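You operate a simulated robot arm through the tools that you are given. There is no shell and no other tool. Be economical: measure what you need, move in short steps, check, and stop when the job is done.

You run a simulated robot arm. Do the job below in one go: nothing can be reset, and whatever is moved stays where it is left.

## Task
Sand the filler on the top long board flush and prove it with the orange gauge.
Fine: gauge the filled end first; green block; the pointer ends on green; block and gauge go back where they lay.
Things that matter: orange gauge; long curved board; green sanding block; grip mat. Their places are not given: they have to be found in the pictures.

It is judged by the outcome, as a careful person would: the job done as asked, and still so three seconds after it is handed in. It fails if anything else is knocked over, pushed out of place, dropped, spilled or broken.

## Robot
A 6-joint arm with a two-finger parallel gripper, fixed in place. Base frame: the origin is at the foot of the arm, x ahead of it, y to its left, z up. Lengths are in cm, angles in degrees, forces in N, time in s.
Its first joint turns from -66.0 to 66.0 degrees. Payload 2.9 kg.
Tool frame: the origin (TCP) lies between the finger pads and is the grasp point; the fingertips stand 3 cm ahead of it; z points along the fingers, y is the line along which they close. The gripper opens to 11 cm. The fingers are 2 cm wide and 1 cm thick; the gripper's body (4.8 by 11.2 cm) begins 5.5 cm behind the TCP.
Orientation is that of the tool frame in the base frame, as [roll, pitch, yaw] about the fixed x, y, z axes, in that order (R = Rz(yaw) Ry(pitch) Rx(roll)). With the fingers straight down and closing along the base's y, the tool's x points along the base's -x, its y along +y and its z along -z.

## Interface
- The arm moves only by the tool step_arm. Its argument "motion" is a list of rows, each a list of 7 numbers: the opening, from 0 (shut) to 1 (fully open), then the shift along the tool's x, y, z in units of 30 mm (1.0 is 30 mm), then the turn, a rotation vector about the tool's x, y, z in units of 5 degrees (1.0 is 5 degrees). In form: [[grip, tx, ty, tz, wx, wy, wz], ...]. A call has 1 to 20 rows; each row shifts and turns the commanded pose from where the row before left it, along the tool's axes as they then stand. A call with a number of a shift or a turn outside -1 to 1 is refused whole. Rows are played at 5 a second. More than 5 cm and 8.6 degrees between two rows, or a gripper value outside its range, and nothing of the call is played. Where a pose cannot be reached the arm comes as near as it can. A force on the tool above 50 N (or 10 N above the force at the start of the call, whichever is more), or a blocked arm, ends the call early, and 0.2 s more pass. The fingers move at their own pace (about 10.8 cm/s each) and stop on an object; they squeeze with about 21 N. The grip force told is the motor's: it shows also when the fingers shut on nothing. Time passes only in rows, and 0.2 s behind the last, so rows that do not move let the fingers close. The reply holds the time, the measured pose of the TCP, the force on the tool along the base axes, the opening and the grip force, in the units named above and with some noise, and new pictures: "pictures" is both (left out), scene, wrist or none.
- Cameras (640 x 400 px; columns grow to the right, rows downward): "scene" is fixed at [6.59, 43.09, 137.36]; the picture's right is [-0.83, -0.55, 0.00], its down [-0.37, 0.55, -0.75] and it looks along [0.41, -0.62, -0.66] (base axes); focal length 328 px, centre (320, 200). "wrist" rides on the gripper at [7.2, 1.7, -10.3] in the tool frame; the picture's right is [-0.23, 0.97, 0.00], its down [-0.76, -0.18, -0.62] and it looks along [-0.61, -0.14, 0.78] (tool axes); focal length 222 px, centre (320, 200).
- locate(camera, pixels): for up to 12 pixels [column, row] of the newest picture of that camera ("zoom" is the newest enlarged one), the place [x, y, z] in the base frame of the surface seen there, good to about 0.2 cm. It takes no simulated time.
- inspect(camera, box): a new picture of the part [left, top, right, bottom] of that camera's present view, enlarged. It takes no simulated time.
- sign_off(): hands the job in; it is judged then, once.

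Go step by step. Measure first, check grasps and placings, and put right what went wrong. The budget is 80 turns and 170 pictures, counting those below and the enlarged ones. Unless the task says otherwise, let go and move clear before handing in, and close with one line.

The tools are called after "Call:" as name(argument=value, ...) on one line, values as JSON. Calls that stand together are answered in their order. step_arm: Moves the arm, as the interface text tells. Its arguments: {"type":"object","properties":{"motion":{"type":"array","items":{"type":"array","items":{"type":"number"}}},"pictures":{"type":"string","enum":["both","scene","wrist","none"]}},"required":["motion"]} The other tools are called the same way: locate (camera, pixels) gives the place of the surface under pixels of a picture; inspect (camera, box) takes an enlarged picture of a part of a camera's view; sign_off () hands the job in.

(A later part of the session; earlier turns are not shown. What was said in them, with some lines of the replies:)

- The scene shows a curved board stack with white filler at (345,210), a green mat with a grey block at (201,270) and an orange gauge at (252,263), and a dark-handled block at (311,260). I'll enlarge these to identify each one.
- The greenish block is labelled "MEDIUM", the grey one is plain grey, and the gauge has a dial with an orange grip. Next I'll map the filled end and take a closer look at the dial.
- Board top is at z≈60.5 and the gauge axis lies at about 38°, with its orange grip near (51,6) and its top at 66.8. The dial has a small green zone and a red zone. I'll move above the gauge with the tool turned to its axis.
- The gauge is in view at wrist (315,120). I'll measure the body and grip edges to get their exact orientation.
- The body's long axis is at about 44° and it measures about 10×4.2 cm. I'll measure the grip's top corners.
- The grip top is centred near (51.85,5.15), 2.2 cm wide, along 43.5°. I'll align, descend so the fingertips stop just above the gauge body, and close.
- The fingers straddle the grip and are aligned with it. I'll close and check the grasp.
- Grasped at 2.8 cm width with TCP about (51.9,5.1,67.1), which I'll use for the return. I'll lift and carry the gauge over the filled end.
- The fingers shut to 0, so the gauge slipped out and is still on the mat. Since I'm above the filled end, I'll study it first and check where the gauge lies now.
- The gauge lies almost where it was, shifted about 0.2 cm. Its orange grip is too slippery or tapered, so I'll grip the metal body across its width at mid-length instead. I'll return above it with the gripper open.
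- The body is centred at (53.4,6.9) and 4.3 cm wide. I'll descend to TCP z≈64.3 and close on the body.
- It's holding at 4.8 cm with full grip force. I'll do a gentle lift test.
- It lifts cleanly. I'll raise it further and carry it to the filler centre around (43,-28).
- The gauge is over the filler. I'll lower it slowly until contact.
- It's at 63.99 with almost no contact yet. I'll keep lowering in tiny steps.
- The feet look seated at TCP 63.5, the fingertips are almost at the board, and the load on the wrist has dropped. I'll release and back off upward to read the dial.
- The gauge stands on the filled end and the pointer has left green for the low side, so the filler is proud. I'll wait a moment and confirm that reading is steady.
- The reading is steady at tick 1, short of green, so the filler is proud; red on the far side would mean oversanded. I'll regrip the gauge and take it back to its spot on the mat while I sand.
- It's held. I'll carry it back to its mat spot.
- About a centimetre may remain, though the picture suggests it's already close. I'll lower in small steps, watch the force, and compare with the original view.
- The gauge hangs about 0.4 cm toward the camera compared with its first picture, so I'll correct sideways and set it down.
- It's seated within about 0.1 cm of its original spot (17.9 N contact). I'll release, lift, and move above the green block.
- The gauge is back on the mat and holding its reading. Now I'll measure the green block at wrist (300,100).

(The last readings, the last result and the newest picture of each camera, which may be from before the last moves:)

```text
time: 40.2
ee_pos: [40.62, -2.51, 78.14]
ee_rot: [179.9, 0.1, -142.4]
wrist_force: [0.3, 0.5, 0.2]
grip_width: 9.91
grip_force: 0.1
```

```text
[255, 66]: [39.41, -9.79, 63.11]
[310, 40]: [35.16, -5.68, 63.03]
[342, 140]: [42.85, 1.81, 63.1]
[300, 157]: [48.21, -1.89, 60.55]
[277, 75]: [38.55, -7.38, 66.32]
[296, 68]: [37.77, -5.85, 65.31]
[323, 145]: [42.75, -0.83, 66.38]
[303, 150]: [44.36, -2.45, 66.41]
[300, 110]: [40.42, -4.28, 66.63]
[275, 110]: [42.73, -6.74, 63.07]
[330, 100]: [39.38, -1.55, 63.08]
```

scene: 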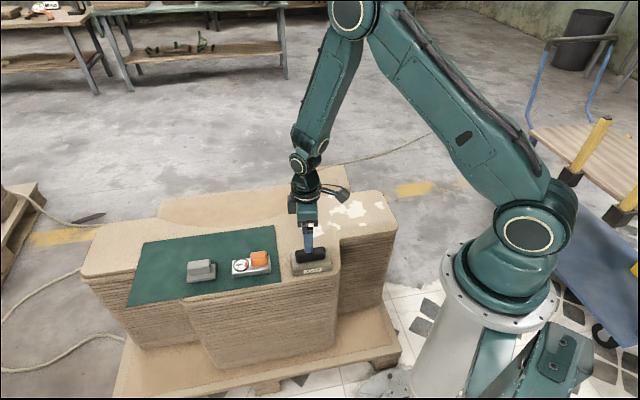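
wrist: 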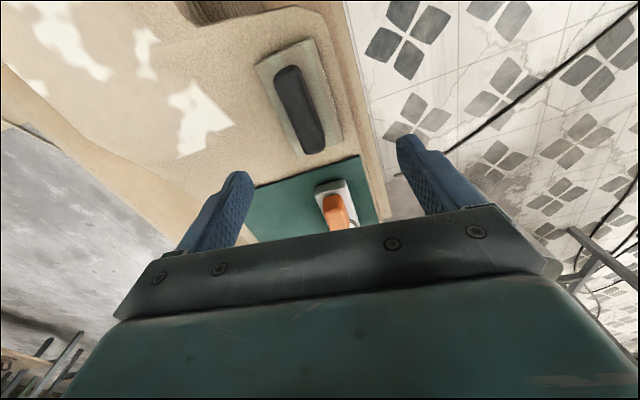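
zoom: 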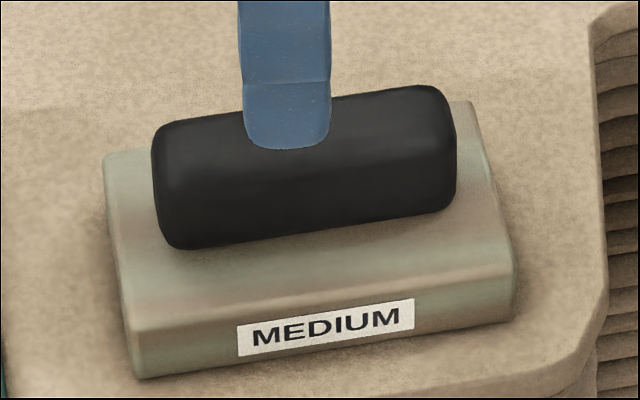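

The green block is centred at (41.1,-4.0), along 43.5°, 5.9 cm wide, with its base top at 63.1. I'll grip it firmly across the base, straddling the handle, with the fingertips about 0.6 cm above the board.

Call:
step_arm(motion=[[0.9, 0.18, -0.49, 0, 0, 0, -0.59], [0.9, 0, 0, 0, 0, 0, -0.59], [0.9, 0, 0, 0.9, 0, 0, 0], [0.9, 0, 0, 0.9, 0, 0, 0], [0.9, 0, 0, 0.9, 0, 0, 0], [0.9, 0, 0, 0.4, 0, 0, 0], [0.9, 0, 0, 0, 0, 0, 0]])

```text
time: 41.8
ee_pos: [41.34, -3.79, 68.68]
ee_rot: [179.9, 0.0, -136.5]
wrist_force: [-0.2, 0.2, -0.7]
grip_width: 9.92
grip_force: 0.0
```

scene: 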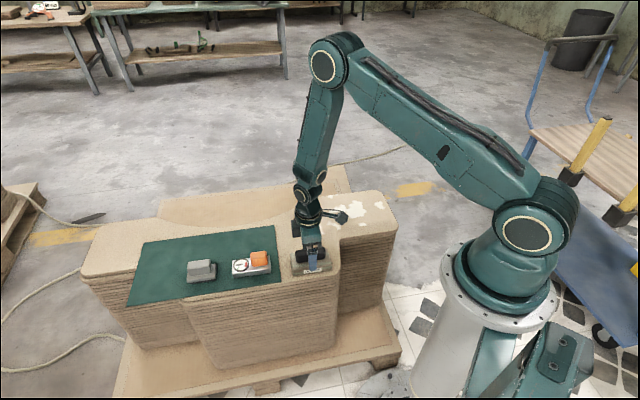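
wrist: 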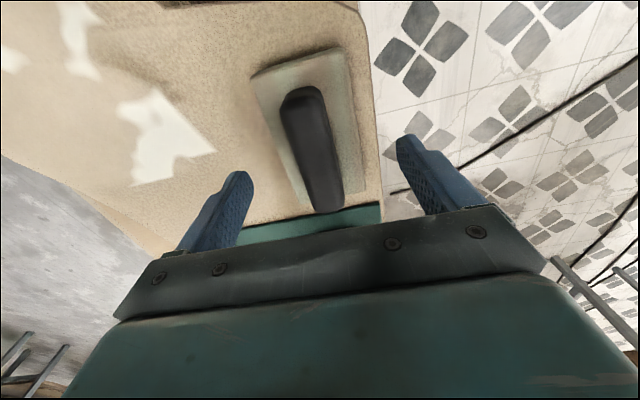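

The block sits centred between the fingers. I'll descend and close.

Call:
step_arm(motion=[[0.9, 0, 0, 0.6, 0, 0, 0], [0.9, 0, 0, 0.6, 0, 0, 0], [0.9, 0, 0, 0.3, 0, 0, 0], [0.8, 0, 0, 0, 0, 0, 0], [0.6, 0, 0, 0, 0, 0, 0], [0.4, 0, 0, 0, 0, 0, 0], [0.2, 0, 0, 0, 0, 0, 0], [0.2, 0, 0, 0, 0, 0, 0]])

```text
time: 43.6
ee_pos: [41.41, -3.75, 64.27]
ee_rot: [179.9, 0.1, -136.5]
wrist_force: [0.1, -0.2, -0.2]
grip_width: 6.35
grip_force: 20.9
```

scene: 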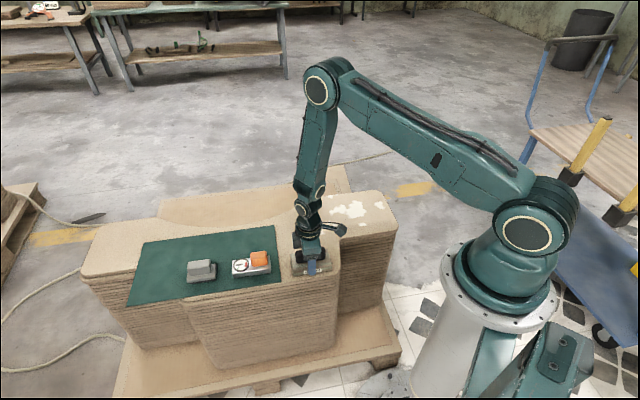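
wrist: 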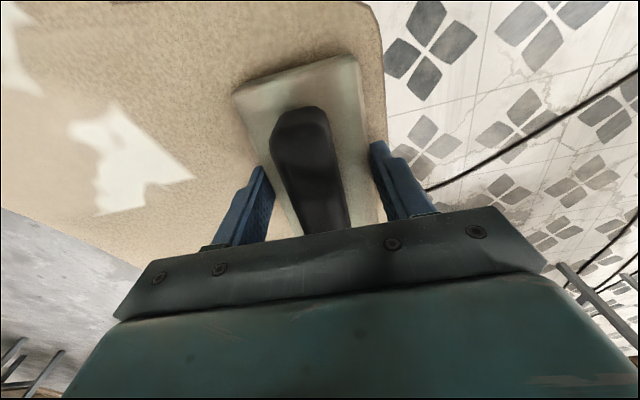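

The block is gripped at 6.35 cm, TCP (41.4,-3.8,64.25). I'll lift it and move to the start of the first stroke at the board end, near the front edge.

Call:
step_arm(motion=[[0, 0, 0, 0, 0, 0, 0], [0, 0, 0, -0.2, 0, 0, 0], [0, 0, 0, -0.6, 0, 0, 0], [0, 0, 0, -0.7, 0, 0, 0], [0, 0.42, -0.21, 0, 0, 0, 0], [0, 0.842, -0.423, 0, 0, 0, 0], [0, 0.842, -0.423, 0, 0, 0, 0], [0, 0.842, -0.423, 0, 0, 0, 0], [0, 0.842, -0.423, 0, 0, 0, 0], [0, 0.842, -0.423, 0, 0, 0, 0], [0, 0.842, -0.423, 0, 0, 0, 0], [0, 0.842, -0.423, 0, 0, 0, 0], [0, 0.842, -0.423, 0, 0, 0, 0], [0, 0.842, -0.423, 0, 0, 0, 0], [0, 0.42, -0.213, 0, 0, 0, 0], [0, 0, 0, 0.6, 0, 0, 0], [0, 0, 0, 0.5, 0, 0, 0], [0, 0, 0, 0.2, 0, 0, 0], [0, 0, 0, 0, 0, 0, 0]])

```text
time: 47.6
ee_pos: [31.65, -30.37, 64.82]
ee_rot: [-179.9, -0.1, -136.5]
wrist_force: [-0.6, 0.2, -2.0]
grip_width: 6.33
grip_force: 21.4
```

scene: 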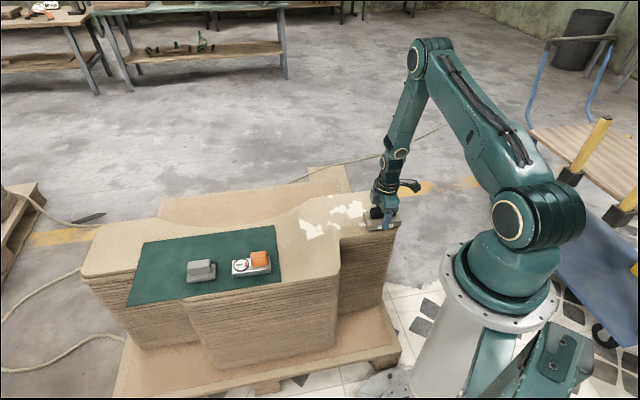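
wrist: 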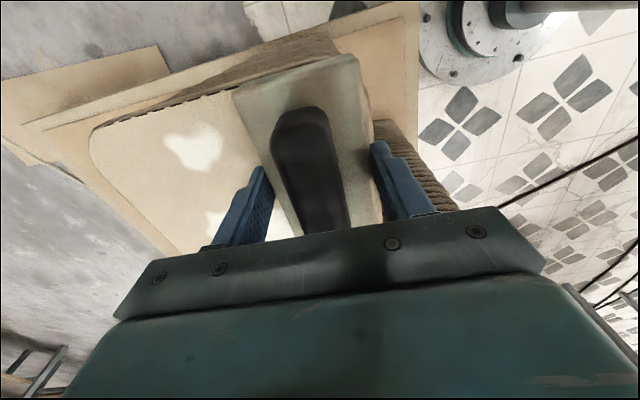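

The block overhangs the front corner here, so I'll shift inboard and then lower onto the board until contact.

Call:
step_arm(motion=[[0, -0.9, -0.4, 0, 0, 0, 0], [0, 0, 0, 0, 0, 0, 0], [0, 0, 0, 0.1, 0, 0, 0], [0, 0, 0, 0.05, 0, 0, 0], [0, 0, 0, 0.04, 0, 0, 0], [0, 0, 0, 0.03, 0, 0, 0], [0, 0, 0, 0, 0, 0, 0]], pictures="scene")

Call:
inspect(camera="scene", box=[300, 170, 420, 245])

```text
time: 49.2
ee_pos: [34.57, -29.31, 64.27]
ee_rot: [179.9, 0.0, -136.5]
wrist_force: [-3.3, 10.1, 29.5]
grip_width: 6.33
grip_force: 21.5
```

scene: 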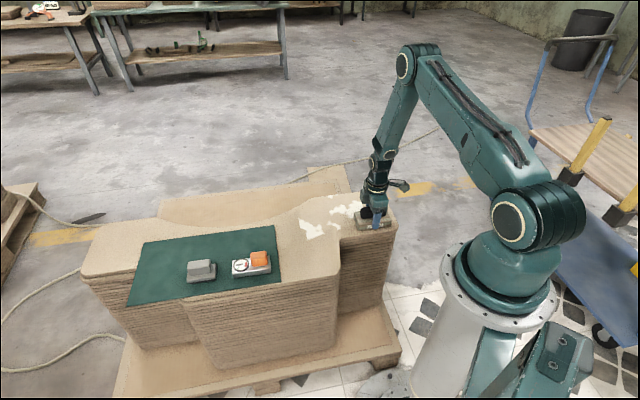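

```text
5.33 times, centred on (360, 208) of scene
```

zoom: 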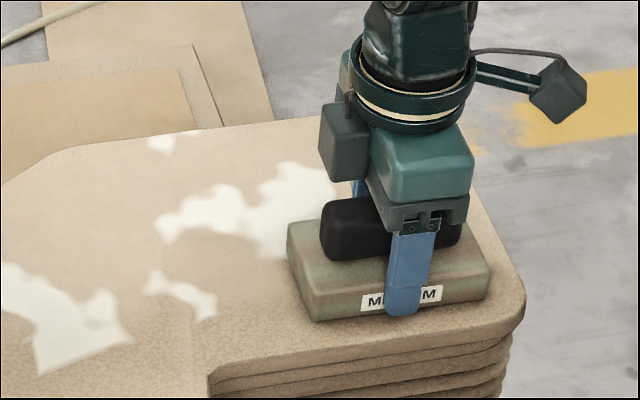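

Contact is at 29.5 N, with the block flat on the board. I'll ease off slightly and make a trial stroke inward along the board.

Call:
step_arm(motion=[[0, 0, 0, -0.03, 0, 0, 0], [0, -0.3, 0, 0, 0, 0, 0], [0, -0.4, 0, 0, 0, 0, 0], [0, -0.4, 0, 0, 0, 0, 0], [0, -0.4, 0, 0, 0, 0, 0], [0, -0.4, 0, 0, 0, 0, 0], [0, -0.4, 0, 0, 0, 0, 0], [0, -0.4, 0, 0, 0, 0, 0]], pictures="scene")

Call:
inspect(camera="scene", box=[290, 170, 410, 245])

```text
time: 51.0
ee_pos: [40.35, -23.86, 64.09]
ee_rot: [180.0, 0.0, -136.5]
wrist_force: [-8.8, -8.5, 24.5]
grip_width: 6.34
grip_force: 20.8
```

scene: 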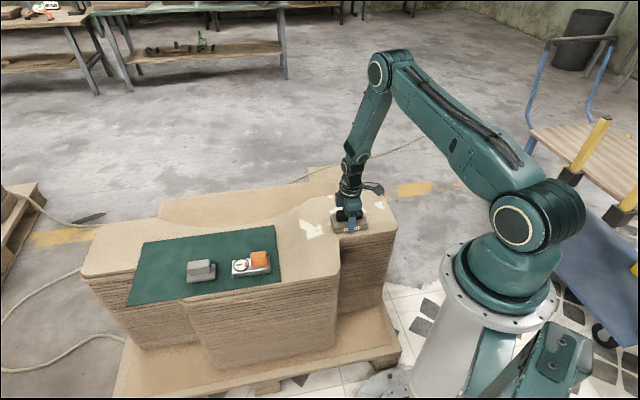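

```text
5.33 times, centred on (350, 208) of scene
```

zoom: 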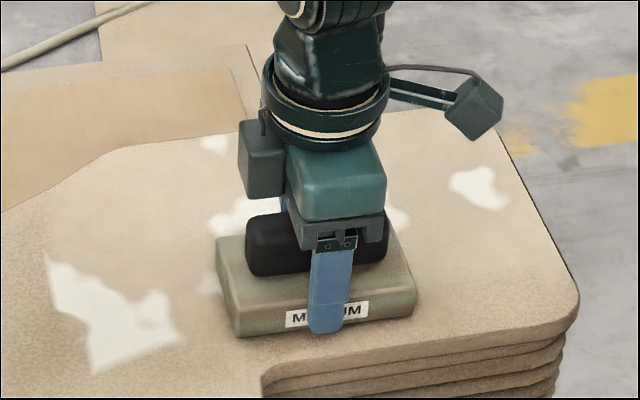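

The patch under the stroke has vanished, so sanding works at about 25 N. I'll continue this strip to the inner patches, then step over for the return strip.

Call:
step_arm(motion=[[0, -0.45, 0, 0, 0, 0, 0], [0, -0.45, 0, 0, 0, 0, 0], [0, -0.45, 0, 0, 0, 0, 0], [0, -0.45, 0, 0, 0, 0, 0], [0, -0.45, 0, 0, 0, 0, 0], [0, -0.45, 0, 0, 0, 0, 0], [0, -0.45, 0, 0, 0, 0, 0], [0, -0.45, 0, 0, 0, 0, 0], [0, -0.45, 0, 0, 0, 0, 0], [0, 0, -0.4, 0, 0, 0, 0], [0, 0, -0.5, 0, 0, 0, 0], [0, 0, -0.5, 0, 0, 0, 0], [0, 0, 0, 0, 0, 0, 0]], pictures="scene")

Call:
inspect(camera="scene", box=[280, 170, 420, 258])

```text
time: 53.8
ee_pos: [52.06, -18.65, 64.28]
ee_rot: [179.9, 0.0, -136.4]
wrist_force: [0.9, -1.2, -2.6]
grip_width: 6.37
grip_force: 21.1
```

scene: 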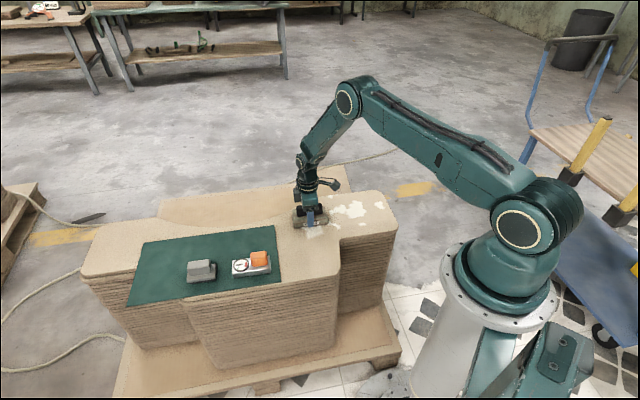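

```text
4.55 times, centred on (350, 214) of scene
```

zoom: 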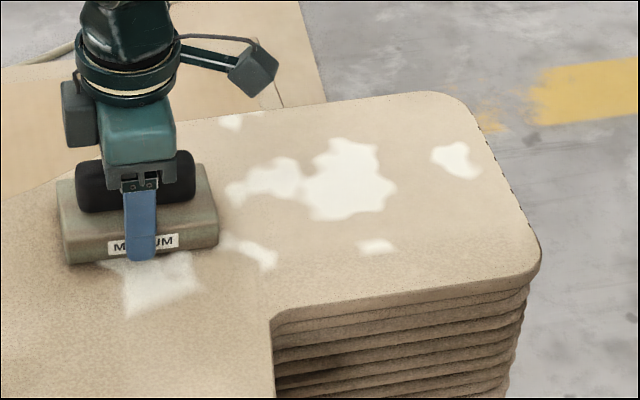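

Contact was lost toward the inner end (force -2.6 N) and the patches are only fainter, so I need several pressed passes. I'll press down again here and stroke back.

Call:
step_arm(motion=[[0, 0, 0, 0.04, 0, 0, 0], [0, 0, 0, 0.04, 0, 0, 0], [0, 0, 0, 0.03, 0, 0, 0], [0, 0, 0, 0, 0, 0, 0]], pictures="none")

```text
time: 54.8
ee_pos: [52.02, -18.67, 63.99]
ee_rot: [-180.0, -0.1, -136.5]
wrist_force: [-5.9, 2.4, 18.5]
grip_width: 6.39
grip_force: 20.8
```

Now 18.5 N. I'll stroke back over the middle patches, checking the force midway.

Call:
step_arm(motion=[[0, 0.4, 0, 0, 0, 0, 0], [0, 0.4, 0, -0.005, 0, 0, 0], [0, 0.4, 0, -0.005, 0, 0, 0], [0, 0.4, 0, -0.005, 0, 0, 0], [0, 0.4, 0, -0.005, 0, 0, 0], [0, 0.4, 0, -0.005, 0, 0, 0], [0, 0.4, 0, -0.005, 0, 0, 0], [0, 0.4, 0, -0.005, 0, 0, 0], [0, 0.4, 0, -0.005, 0, 0, 0]], pictures="none")

Call:
inspect(camera="scene", box=[280, 170, 420, 258])

```text
time: 56.8
ee_pos: [44.27, -26.05, 64.02]
ee_rot: [180.0, 0.1, -136.4]
wrist_force: [6.3, 9.1, 23.4]
grip_width: 6.36
grip_force: 20.5
```

```text
4.55 times, centred on (350, 214) of scene
```

zoom: 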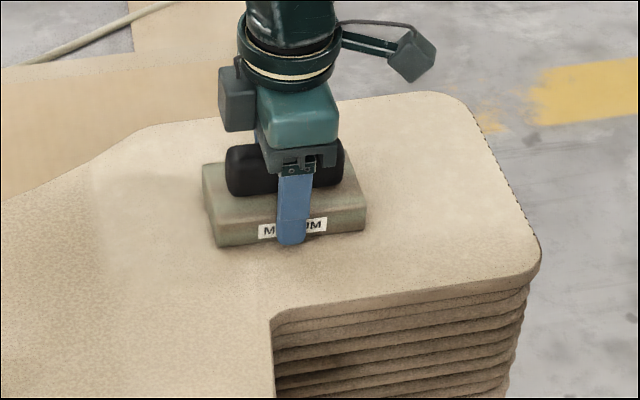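

All the white patches are gone, so I'll stop before oversanding. I'll lift straight off and return the block to its spot at (41.35,-3.85).

Call:
step_arm(motion=[[0, 0, 0, -0.4, 0, 0, 0], [0, 0, 0, -0.7, 0, 0, 0], [0, 0, 0, -0.7, 0, 0, 0], [0, -0.22, 0.3, 0, 0, 0, 0], [0, -0.439, 0.603, 0, 0, 0, 0], [0, -0.439, 0.603, 0, 0, 0, 0], [0, -0.439, 0.603, 0, 0, 0, 0], [0, -0.439, 0.603, 0, 0, 0, 0], [0, -0.439, 0.603, 0, 0, 0, 0], [0, -0.439, 0.603, 0, 0, 0, 0], [0, -0.439, 0.603, 0, 0, 0, 0], [0, -0.439, 0.603, 0, 0, 0, 0], [0, -0.439, 0.603, 0, 0, 0, 0], [0, -0.22, 0.303, 0, 0, 0, 0], [0, 0, 0, 0.5, 0, 0, 0], [0, 0, 0, 0.6, 0, 0, 0], [0, 0, 0, 0.4, 0, 0, 0], [0, 0, 0, 0.1, 0, 0, 0], [0, 0, 0, 0, 0, 0, 0]], pictures="scene")

Call:
inspect(camera="scene", box=[280, 238, 344, 278])

```text
time: 60.8
ee_pos: [41.51, -3.91, 64.63]
ee_rot: [179.9, 0.0, -136.5]
wrist_force: [-0.1, 0.5, -1.4]
grip_width: 6.36
grip_force: 21.0
```

scene: 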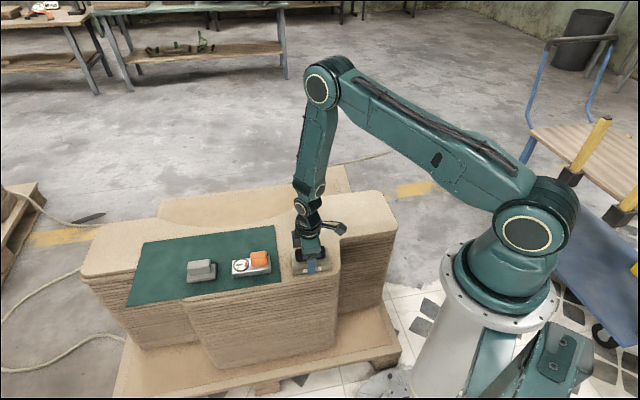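

```text
10.00 times, centred on (312, 258) of scene
```

zoom: 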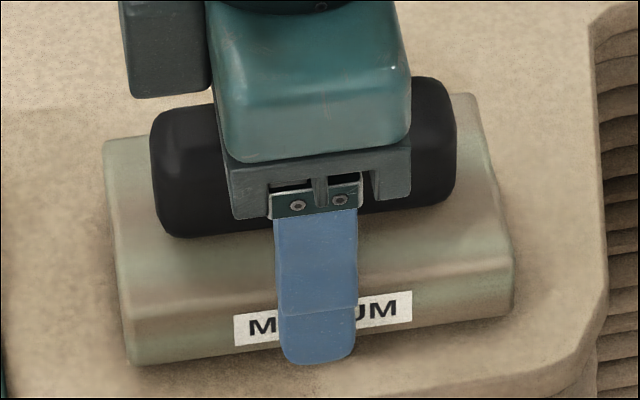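

It matches the original view apart from about 0.4 cm of height left. I'll set it down gently and check.

Call:
step_arm(motion=[[0, 0, 0, 0.06, 0, 0, 0], [0, 0, 0, 0.05, 0, 0, 0], [0, 0, 0, 0.03, 0, 0, 0], [0, 0, 0, 0, 0, 0, 0]], pictures="none")

Call:
inspect(camera="scene", box=[280, 238, 344, 278])

```text
time: 61.8
ee_pos: [41.27, -3.85, 64.19]
ee_rot: [179.8, 0.0, -136.5]
wrist_force: [0.6, -1.2, -1.5]
grip_width: 6.36
grip_force: 21.1
```

```text
10.00 times, centred on (312, 258) of scene
```

zoom: 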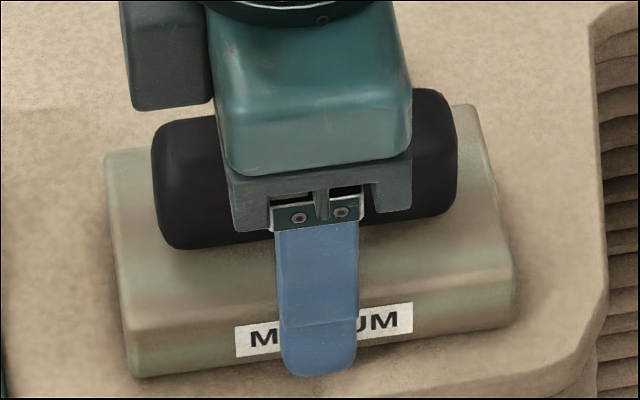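

The block's outline coincides with the original view. I'll lower a hair more, release and rise.

Call:
step_arm(motion=[[0, 0, 0, 0.03, 0, 0, 0], [0, 0, 0, 0, 0, 0, 0], [0.3, 0, 0, 0, 0, 0, 0], [0.9, 0, 0, 0, 0, 0, 0], [0.9, 0, 0, 0, 0, 0, 0], [0.9, 0, 0, -0.5, 0, 0, 0], [0.9, 0, 0, -0.9, 0, 0, 0], [0.9, 0, 0, -1, 0, 0, 0], [0.9, 0, 0, -1, 0, 0, 0], [0.9, 0, 0, -0.6, 0, 0, 0], [0.9, 0, 0, 0, 0, 0, 0]], pictures="scene")

Call:
inspect(camera="scene", box=[280, 238, 344, 278])

```text
time: 64.2
ee_pos: [41.25, -3.8, 76.3]
ee_rot: [179.9, 0.0, -136.5]
wrist_force: [-0.3, 0.1, -0.3]
grip_width: 9.9
grip_force: 0.0
```

scene: 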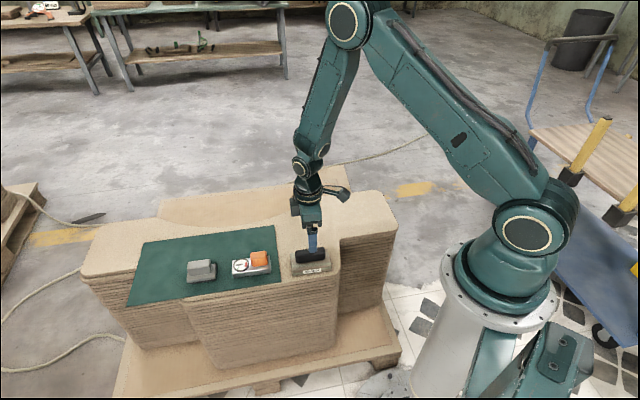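

```text
10.00 times, centred on (312, 258) of scene
```

zoom: 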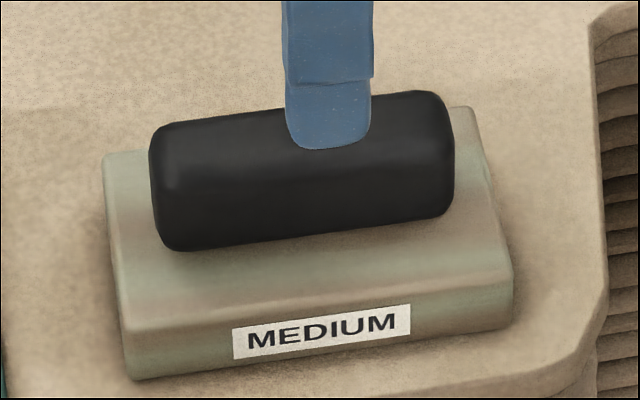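

The block is back in place. Next I'll return to the gauge and grip it across the body again.

Call:
step_arm(motion=[[0.65, -0.4, -0.03, 0, 0, 0, 0], [0.65, -0.78, -0.03, 0, 0, 0, 0], [0.65, -0.78, -0.03, 0, 0, 0, 0], [0.65, -0.78, -0.03, 0, 0, 0, 0], [0.65, -0.78, -0.03, 0, 0, 0, 0], [0.65, -0.78, -0.03, 0, 0, 0, 0], [0.65, -0.78, -0.03, 0, 0, 0, 0], [0.65, -0.38, 0, 0, 0, 0, 0], [0.65, 0, 0, 0.7, 0, 0, 0], [0.65, 0, 0, 0.7, 0, 0, 0], [0.65, 0, 0, 0.7, 0, 0, 0], [0.65, 0, 0, 0.4, 0, 0, 0], [0.65, 0, 0, 0, 0, 0, 0]])

```text
time: 67.0
ee_pos: [53.86, 7.11, 68.86]
ee_rot: [-179.9, 0.1, -136.5]
wrist_force: [0.7, -0.5, -0.4]
grip_width: 7.18
grip_force: 0.0
```

scene: 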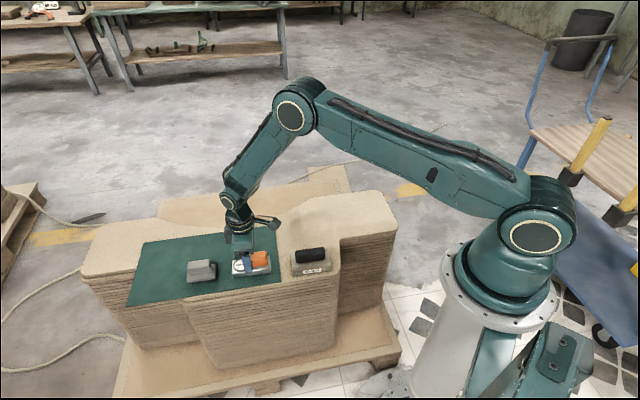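
wrist: 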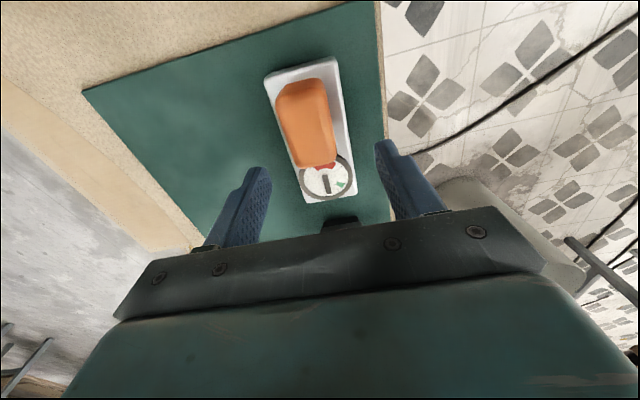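

Aligned with the gauge. I'll descend, grip and lift.

Call:
step_arm(motion=[[0.65, 0, 0, 0.7, 0, 0, 0], [0.65, 0, 0, 0.6, 0, 0, 0], [0.65, 0, 0, 0.22, 0, 0, 0], [0.4, 0, 0, 0, 0, 0, 0], [0.1, 0, 0, 0, 0, 0, 0], [0, 0, 0, 0, 0, 0, 0], [0, 0, 0, 0, 0, 0, 0], [0, 0, 0, -0.15, 0, 0, 0], [0, 0, 0, -0.4, 0, 0, 0], [0, 0, 0, -0.9, 0, 0, 0], [0, 0, 0, -0.9, 0, 0, 0], [0, 0, 0, -0.9, 0, 0, 0], [0, 0, 0, -0.8, 0, 0, 0], [0, 0, 0, 0, 0, 0, 0]], pictures="wrist")

```text
time: 70.0
ee_pos: [53.62, 6.95, 76.32]
ee_rot: [180.0, -0.1, -136.5]
wrist_force: [-0.2, 0.6, -2.0]
grip_width: 4.75
grip_force: 20.8
```

wrist: 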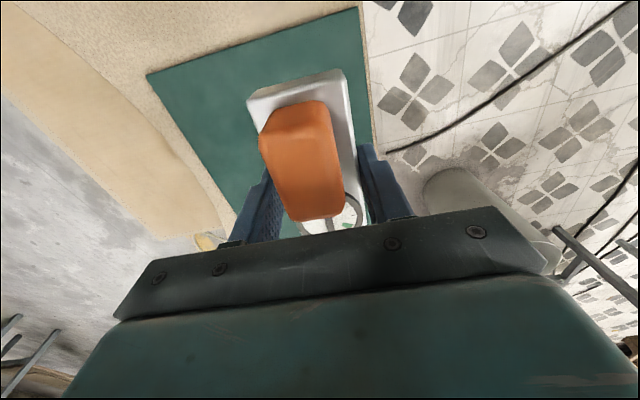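

Held. I'll carry it to the same gauging spot as before.

Call:
step_arm(motion=[[0, 0.38, -0.22, 0, 0, 0, 0], [0, 0.756, -0.434, 0, 0, 0, 0], [0, 0.756, -0.434, 0, 0, 0, 0], [0, 0.756, -0.434, 0, 0, 0, 0], [0, 0.756, -0.434, 0, 0, 0, 0], [0, 0.756, -0.434, 0, 0, 0, 0], [0, 0.756, -0.434, 0, 0, 0, 0], [0, 0.756, -0.434, 0, 0, 0, 0], [0, 0.756, -0.434, 0, 0, 0, 0], [0, 0.756, -0.434, 0, 0, 0, 0], [0, 0.756, -0.434, 0, 0, 0, 0], [0, 0.756, -0.434, 0, 0, 0, 0], [0, 0.756, -0.434, 0, 0, 0, 0], [0, 0.756, -0.434, 0, 0, 0, 0], [0, 0.38, -0.22, 0, 0, 0, 0], [0, 0, 0, 0.8, 0, 0, 0], [0, 0, 0, 0.9, 0, 0, 0], [0, 0, 0, 0.9, 0, 0, 0], [0, 0, 0, 0.9, 0, 0, 0], [0, 0, 0, 0.3, 0, 0, 0]], pictures="none")

```text
time: 74.2
ee_pos: [43.23, -28.0, 64.92]
ee_rot: [179.9, 0.0, -136.5]
wrist_force: [0.7, 0.1, -1.9]
grip_width: 4.78
grip_force: 20.3
```

Call:
step_arm(motion=[[0, 0, 0, 0.15, 0, 0, 0], [0, 0, 0, 0.08, 0, 0, 0], [0, 0, 0, 0.05, 0, 0, 0], [0, 0, 0, 0.03, 0, 0, 0], [0, 0, 0, 0, 0, 0, 0]], pictures="none")

Call:
inspect(camera="scene", box=[318, 186, 382, 226])

```text
time: 75.4
ee_pos: [43.16, -28.03, 63.83]
ee_rot: [179.8, 0.0, -136.6]
wrist_force: [0.5, 0.1, -1.4]
grip_width: 4.79
grip_force: 21.0
```

```text
10.00 times, centred on (350, 206) of scene
```

zoom: 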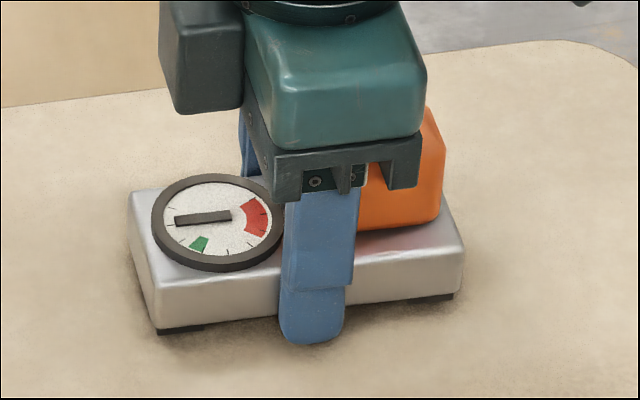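

Still a few millimetres up by the shadows, so I'll lower a bit more, then release and lift.

Call:
step_arm(motion=[[0, 0, 0, 0.04, 0, 0, 0], [0, 0, 0, 0.03, 0, 0, 0], [0, 0, 0, 0.03, 0, 0, 0], [0, 0, 0, 0, 0, 0, 0]], pictures="none")

```text
time: 76.4
ee_pos: [43.18, -27.97, 63.46]
ee_rot: [-180.0, 0.1, -136.5]
wrist_force: [-2.2, 1.0, 2.4]
grip_width: 4.79
grip_force: 20.6
```

Contact is felt (2.4 N). Releasing and rising to read the dial.

Call:
step_arm(motion=[[0.4, 0, 0, 0, 0, 0, 0], [0.65, 0, 0, 0, 0, 0, 0], [0.65, 0, 0, 0, 0, 0, 0], [0.65, 0, 0, -0.8, 0, 0, 0], [0.65, 0, 0, -0.9, 0, 0, 0], [0.65, 0, 0, -0.9, 0, 0, 0], [0.65, 0, 0, -0.9, 0, 0, 0], [0.65, 0, 0, 0, 0, 0, 0], [0.65, 0, 0, 0, 0, 0, 0], [0.65, 0, 0, 0, 0, 0, 0]])

Call:
inspect(camera="wrist", box=[290, 110, 362, 180])

Call:
inspect(camera="scene", box=[318, 186, 382, 226])

```text
time: 78.6
ee_pos: [43.09, -28.25, 74.23]
ee_rot: [179.9, 0.1, -136.5]
wrist_force: [-0.4, 0.4, -0.1]
grip_width: 7.15
grip_force: 0.1
```

scene: 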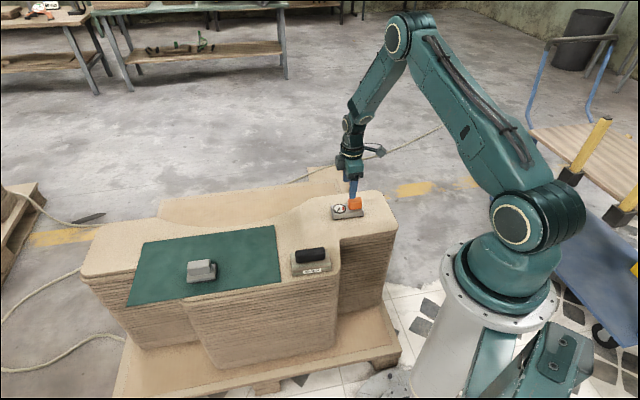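
wrist: 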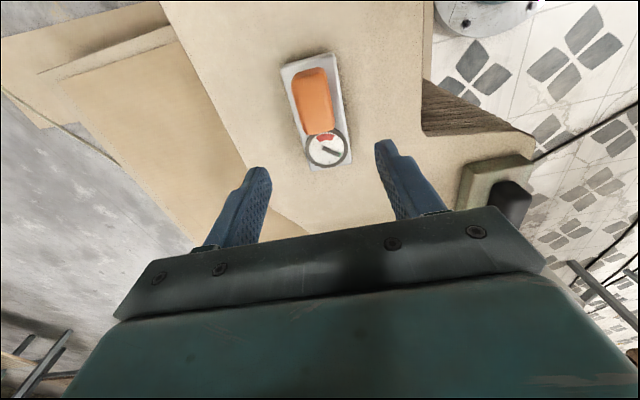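

```text
5.71 times, centred on (326, 145) of wrist
```

zoom: 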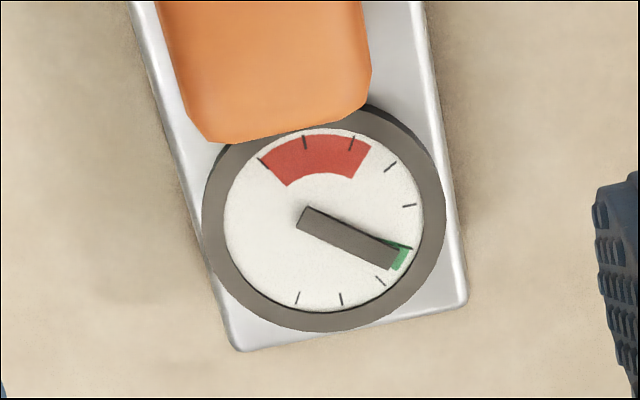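

```text
10.00 times, centred on (350, 206) of scene
```

zoom: 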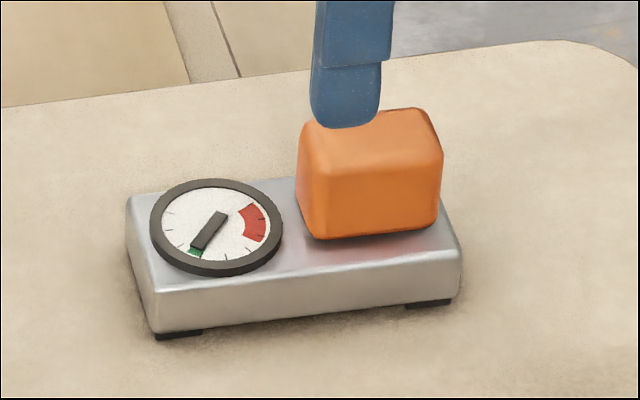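

The pointer sits on green, so the filler is flush. I'll regrip the gauge and return it to the mat.

Call:
step_arm(motion=[[0.65, 0, 0, 0.7, 0, 0, 0], [0.65, 0, 0, 0.9, 0, 0, 0], [0.65, 0, 0, 0.9, 0, 0, 0], [0.65, 0, 0, 0.6, 0, 0, 0], [0.65, 0, 0, 0.28, 0, 0, 0], [0.4, 0, 0, 0, 0, 0, 0], [0, 0, 0, 0, 0, 0, 0], [0, 0, 0, 0, 0, 0, 0], [0, 0, 0, 0, 0, 0, 0], [0, 0, 0, -0.15, 0, 0, 0], [0, 0, 0, -0.4, 0, 0, 0], [0, 0, 0, -0.9, 0, 0, 0], [0, 0, 0, -0.9, 0, 0, 0], [0, 0, 0, -0.9, 0, 0, 0], [0, 0, 0, -0.9, 0, 0, 0], [0, 0, 0, 0, 0, 0, 0]], pictures="wrist")

```text
time: 82.0
ee_pos: [43.15, -28.31, 76.55]
ee_rot: [-180.0, 0.0, -136.5]
wrist_force: [-0.4, 0.6, -1.4]
grip_width: 4.75
grip_force: 21.5
```

wrist: 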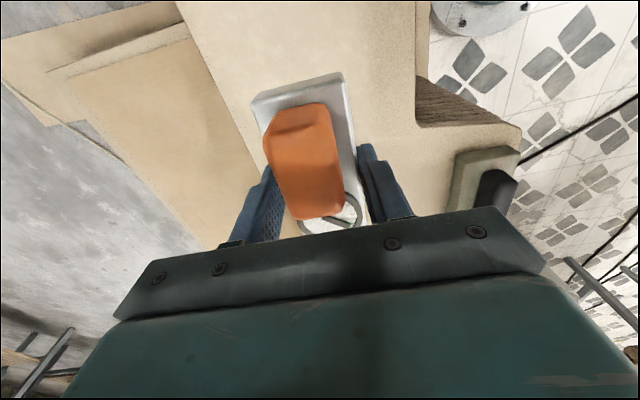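

Call:
step_arm(motion=[[0, -0.38, 0.21, 0, 0, 0, 0], [0, -0.759, 0.434, 0, 0, 0, 0], [0, -0.759, 0.434, 0, 0, 0, 0], [0, -0.759, 0.434, 0, 0, 0, 0], [0, -0.759, 0.434, 0, 0, 0, 0], [0, -0.759, 0.434, 0, 0, 0, 0], [0, -0.759, 0.434, 0, 0, 0, 0], [0, -0.759, 0.434, 0, 0, 0, 0], [0, -0.759, 0.434, 0, 0, 0, 0], [0, -0.759, 0.434, 0, 0, 0, 0], [0, -0.759, 0.434, 0, 0, 0, 0], [0, -0.759, 0.434, 0, 0, 0, 0], [0, -0.759, 0.434, 0, 0, 0, 0], [0, -0.759, 0.434, 0, 0, 0, 0], [0, -0.38, 0.21, 0, 0, 0, 0], [0, 0, 0, 0.9, 0, 0, 0], [0, 0, 0, 0.9, 0, 0, 0], [0, 0, 0, 0.9, 0, 0, 0], [0, 0, 0, 0.7, 0, 0, 0], [0, 0, 0, 0.5, 0, 0, 0]], pictures="scene")

Call:
inspect(camera="scene", box=[222, 240, 286, 280])

```text
time: 86.2
ee_pos: [53.95, 6.83, 64.47]
ee_rot: [180.0, 0.1, -136.3]
wrist_force: [0.3, -0.6, -2.9]
grip_width: 4.77
grip_force: 21.4
```

scene: 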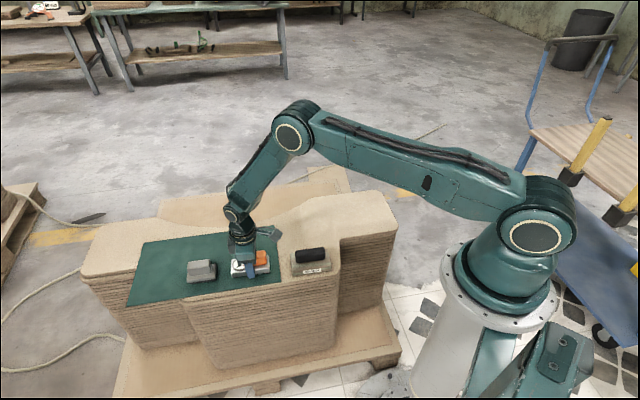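

```text
10.00 times, centred on (254, 260) of scene
```

zoom: 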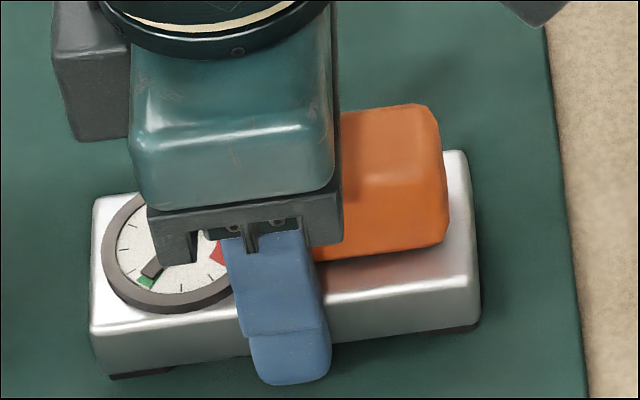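

It's almost over the original spot, needing about 0.15 cm along the axis. I'll correct and set it down.

Call:
step_arm(motion=[[0, 0.05, 0, 0, 0, 0, 0], [0, 0, 0, 0.04, 0, 0, 0], [0, 0, 0, 0.03, 0, 0, 0], [0, 0, 0, 0, 0, 0, 0]], pictures="none")

Call:
inspect(camera="scene", box=[222, 240, 286, 280])

```text
time: 87.2
ee_pos: [53.73, 6.8, 64.38]
ee_rot: [179.9, 0.0, -136.4]
wrist_force: [0.7, -0.9, -2.2]
grip_width: 4.75
grip_force: 21.3
```

```text
10.00 times, centred on (254, 260) of scene
```

zoom: 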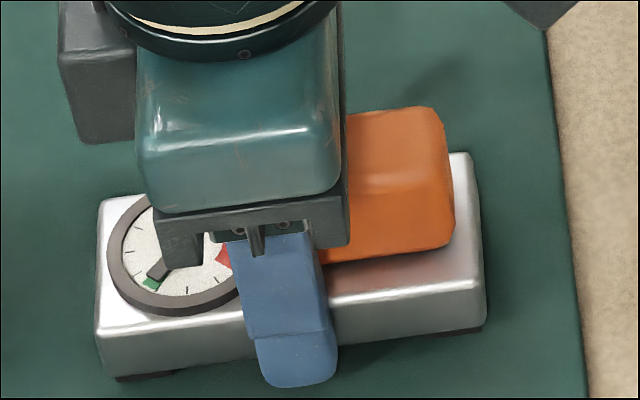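

It lines up with the first picture. I'll lower slightly to contact, release and rise clear.

Call:
step_arm(motion=[[0, 0, 0, 0.03, 0, 0, 0], [0, 0, 0, 0.02, 0, 0, 0], [0, 0, 0, 0, 0, 0, 0], [0.2, 0, 0, 0, 0, 0, 0], [0.65, 0, 0, 0, 0, 0, 0], [0.65, 0, 0, 0, 0, 0, 0], [0.65, 0, 0, -0.6, 0, 0, 0], [0.65, 0, 0, -0.9, 0, 0, 0], [0.65, 0, 0, -1, 0, 0, 0], [0.65, 0, 0, -1, 0, 0, 0], [0.65, 0, 0, -1, 0, 0, 0], [0.65, 0, 0, -1, 0, 0, 0], [0.65, 0.8, -0.4, -0.5, 0, 0, 0], [0.65, 0.8, -0.4, 0, 0, 0, 0], [0.65, 0, 0, 0, 0, 0, 0]], pictures="scene")

Call:
inspect(camera="scene", box=[222, 240, 286, 280])

Call:
inspect(camera="scene", box=[170, 180, 410, 330])

```text
time: 90.4
ee_pos: [51.89, 1.85, 81.95]
ee_rot: [179.9, 0.1, -136.5]
wrist_force: [-0.2, -0.6, 0.2]
grip_width: 7.18
grip_force: 0.1
```

scene: 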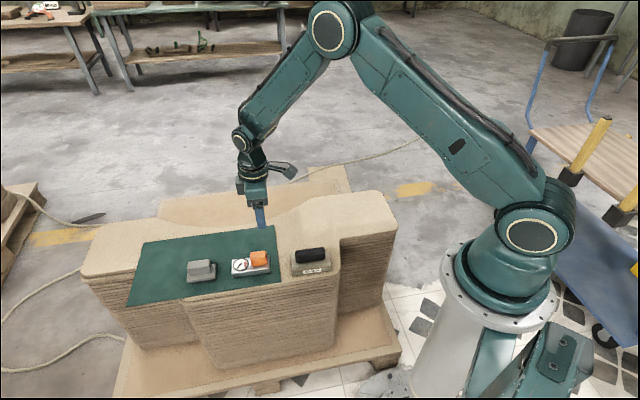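

```text
10.00 times, centred on (254, 260) of scene
```

zoom: 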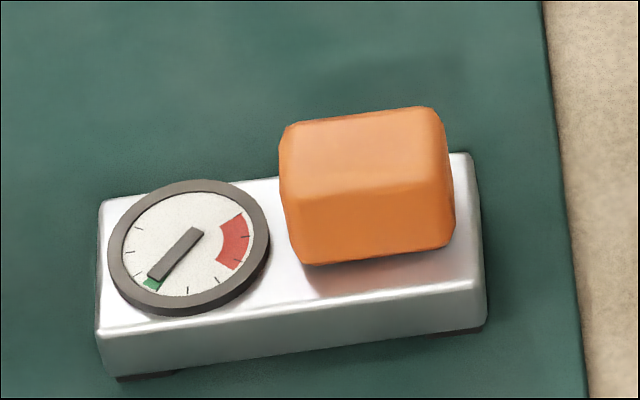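

```text
2.67 times, centred on (290, 255) of scene
```

zoom: 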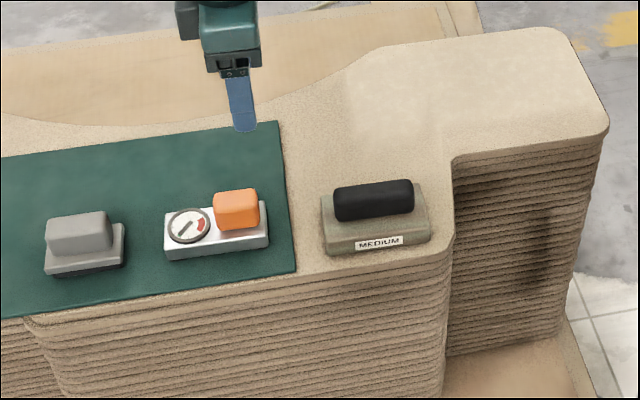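

The pointer is on green, the filler is flush, and the gauge and green block lie where they began with the gripper clear, so I'm handing in.

Call:
sign_off()

```text
The job is handed in.
```

The filler on the top long board is sanded flush with the green block: the orange gauge read off green on the filled end before sanding and on green after it, and block and gauge are back within about 0.2 cm of where they lay.
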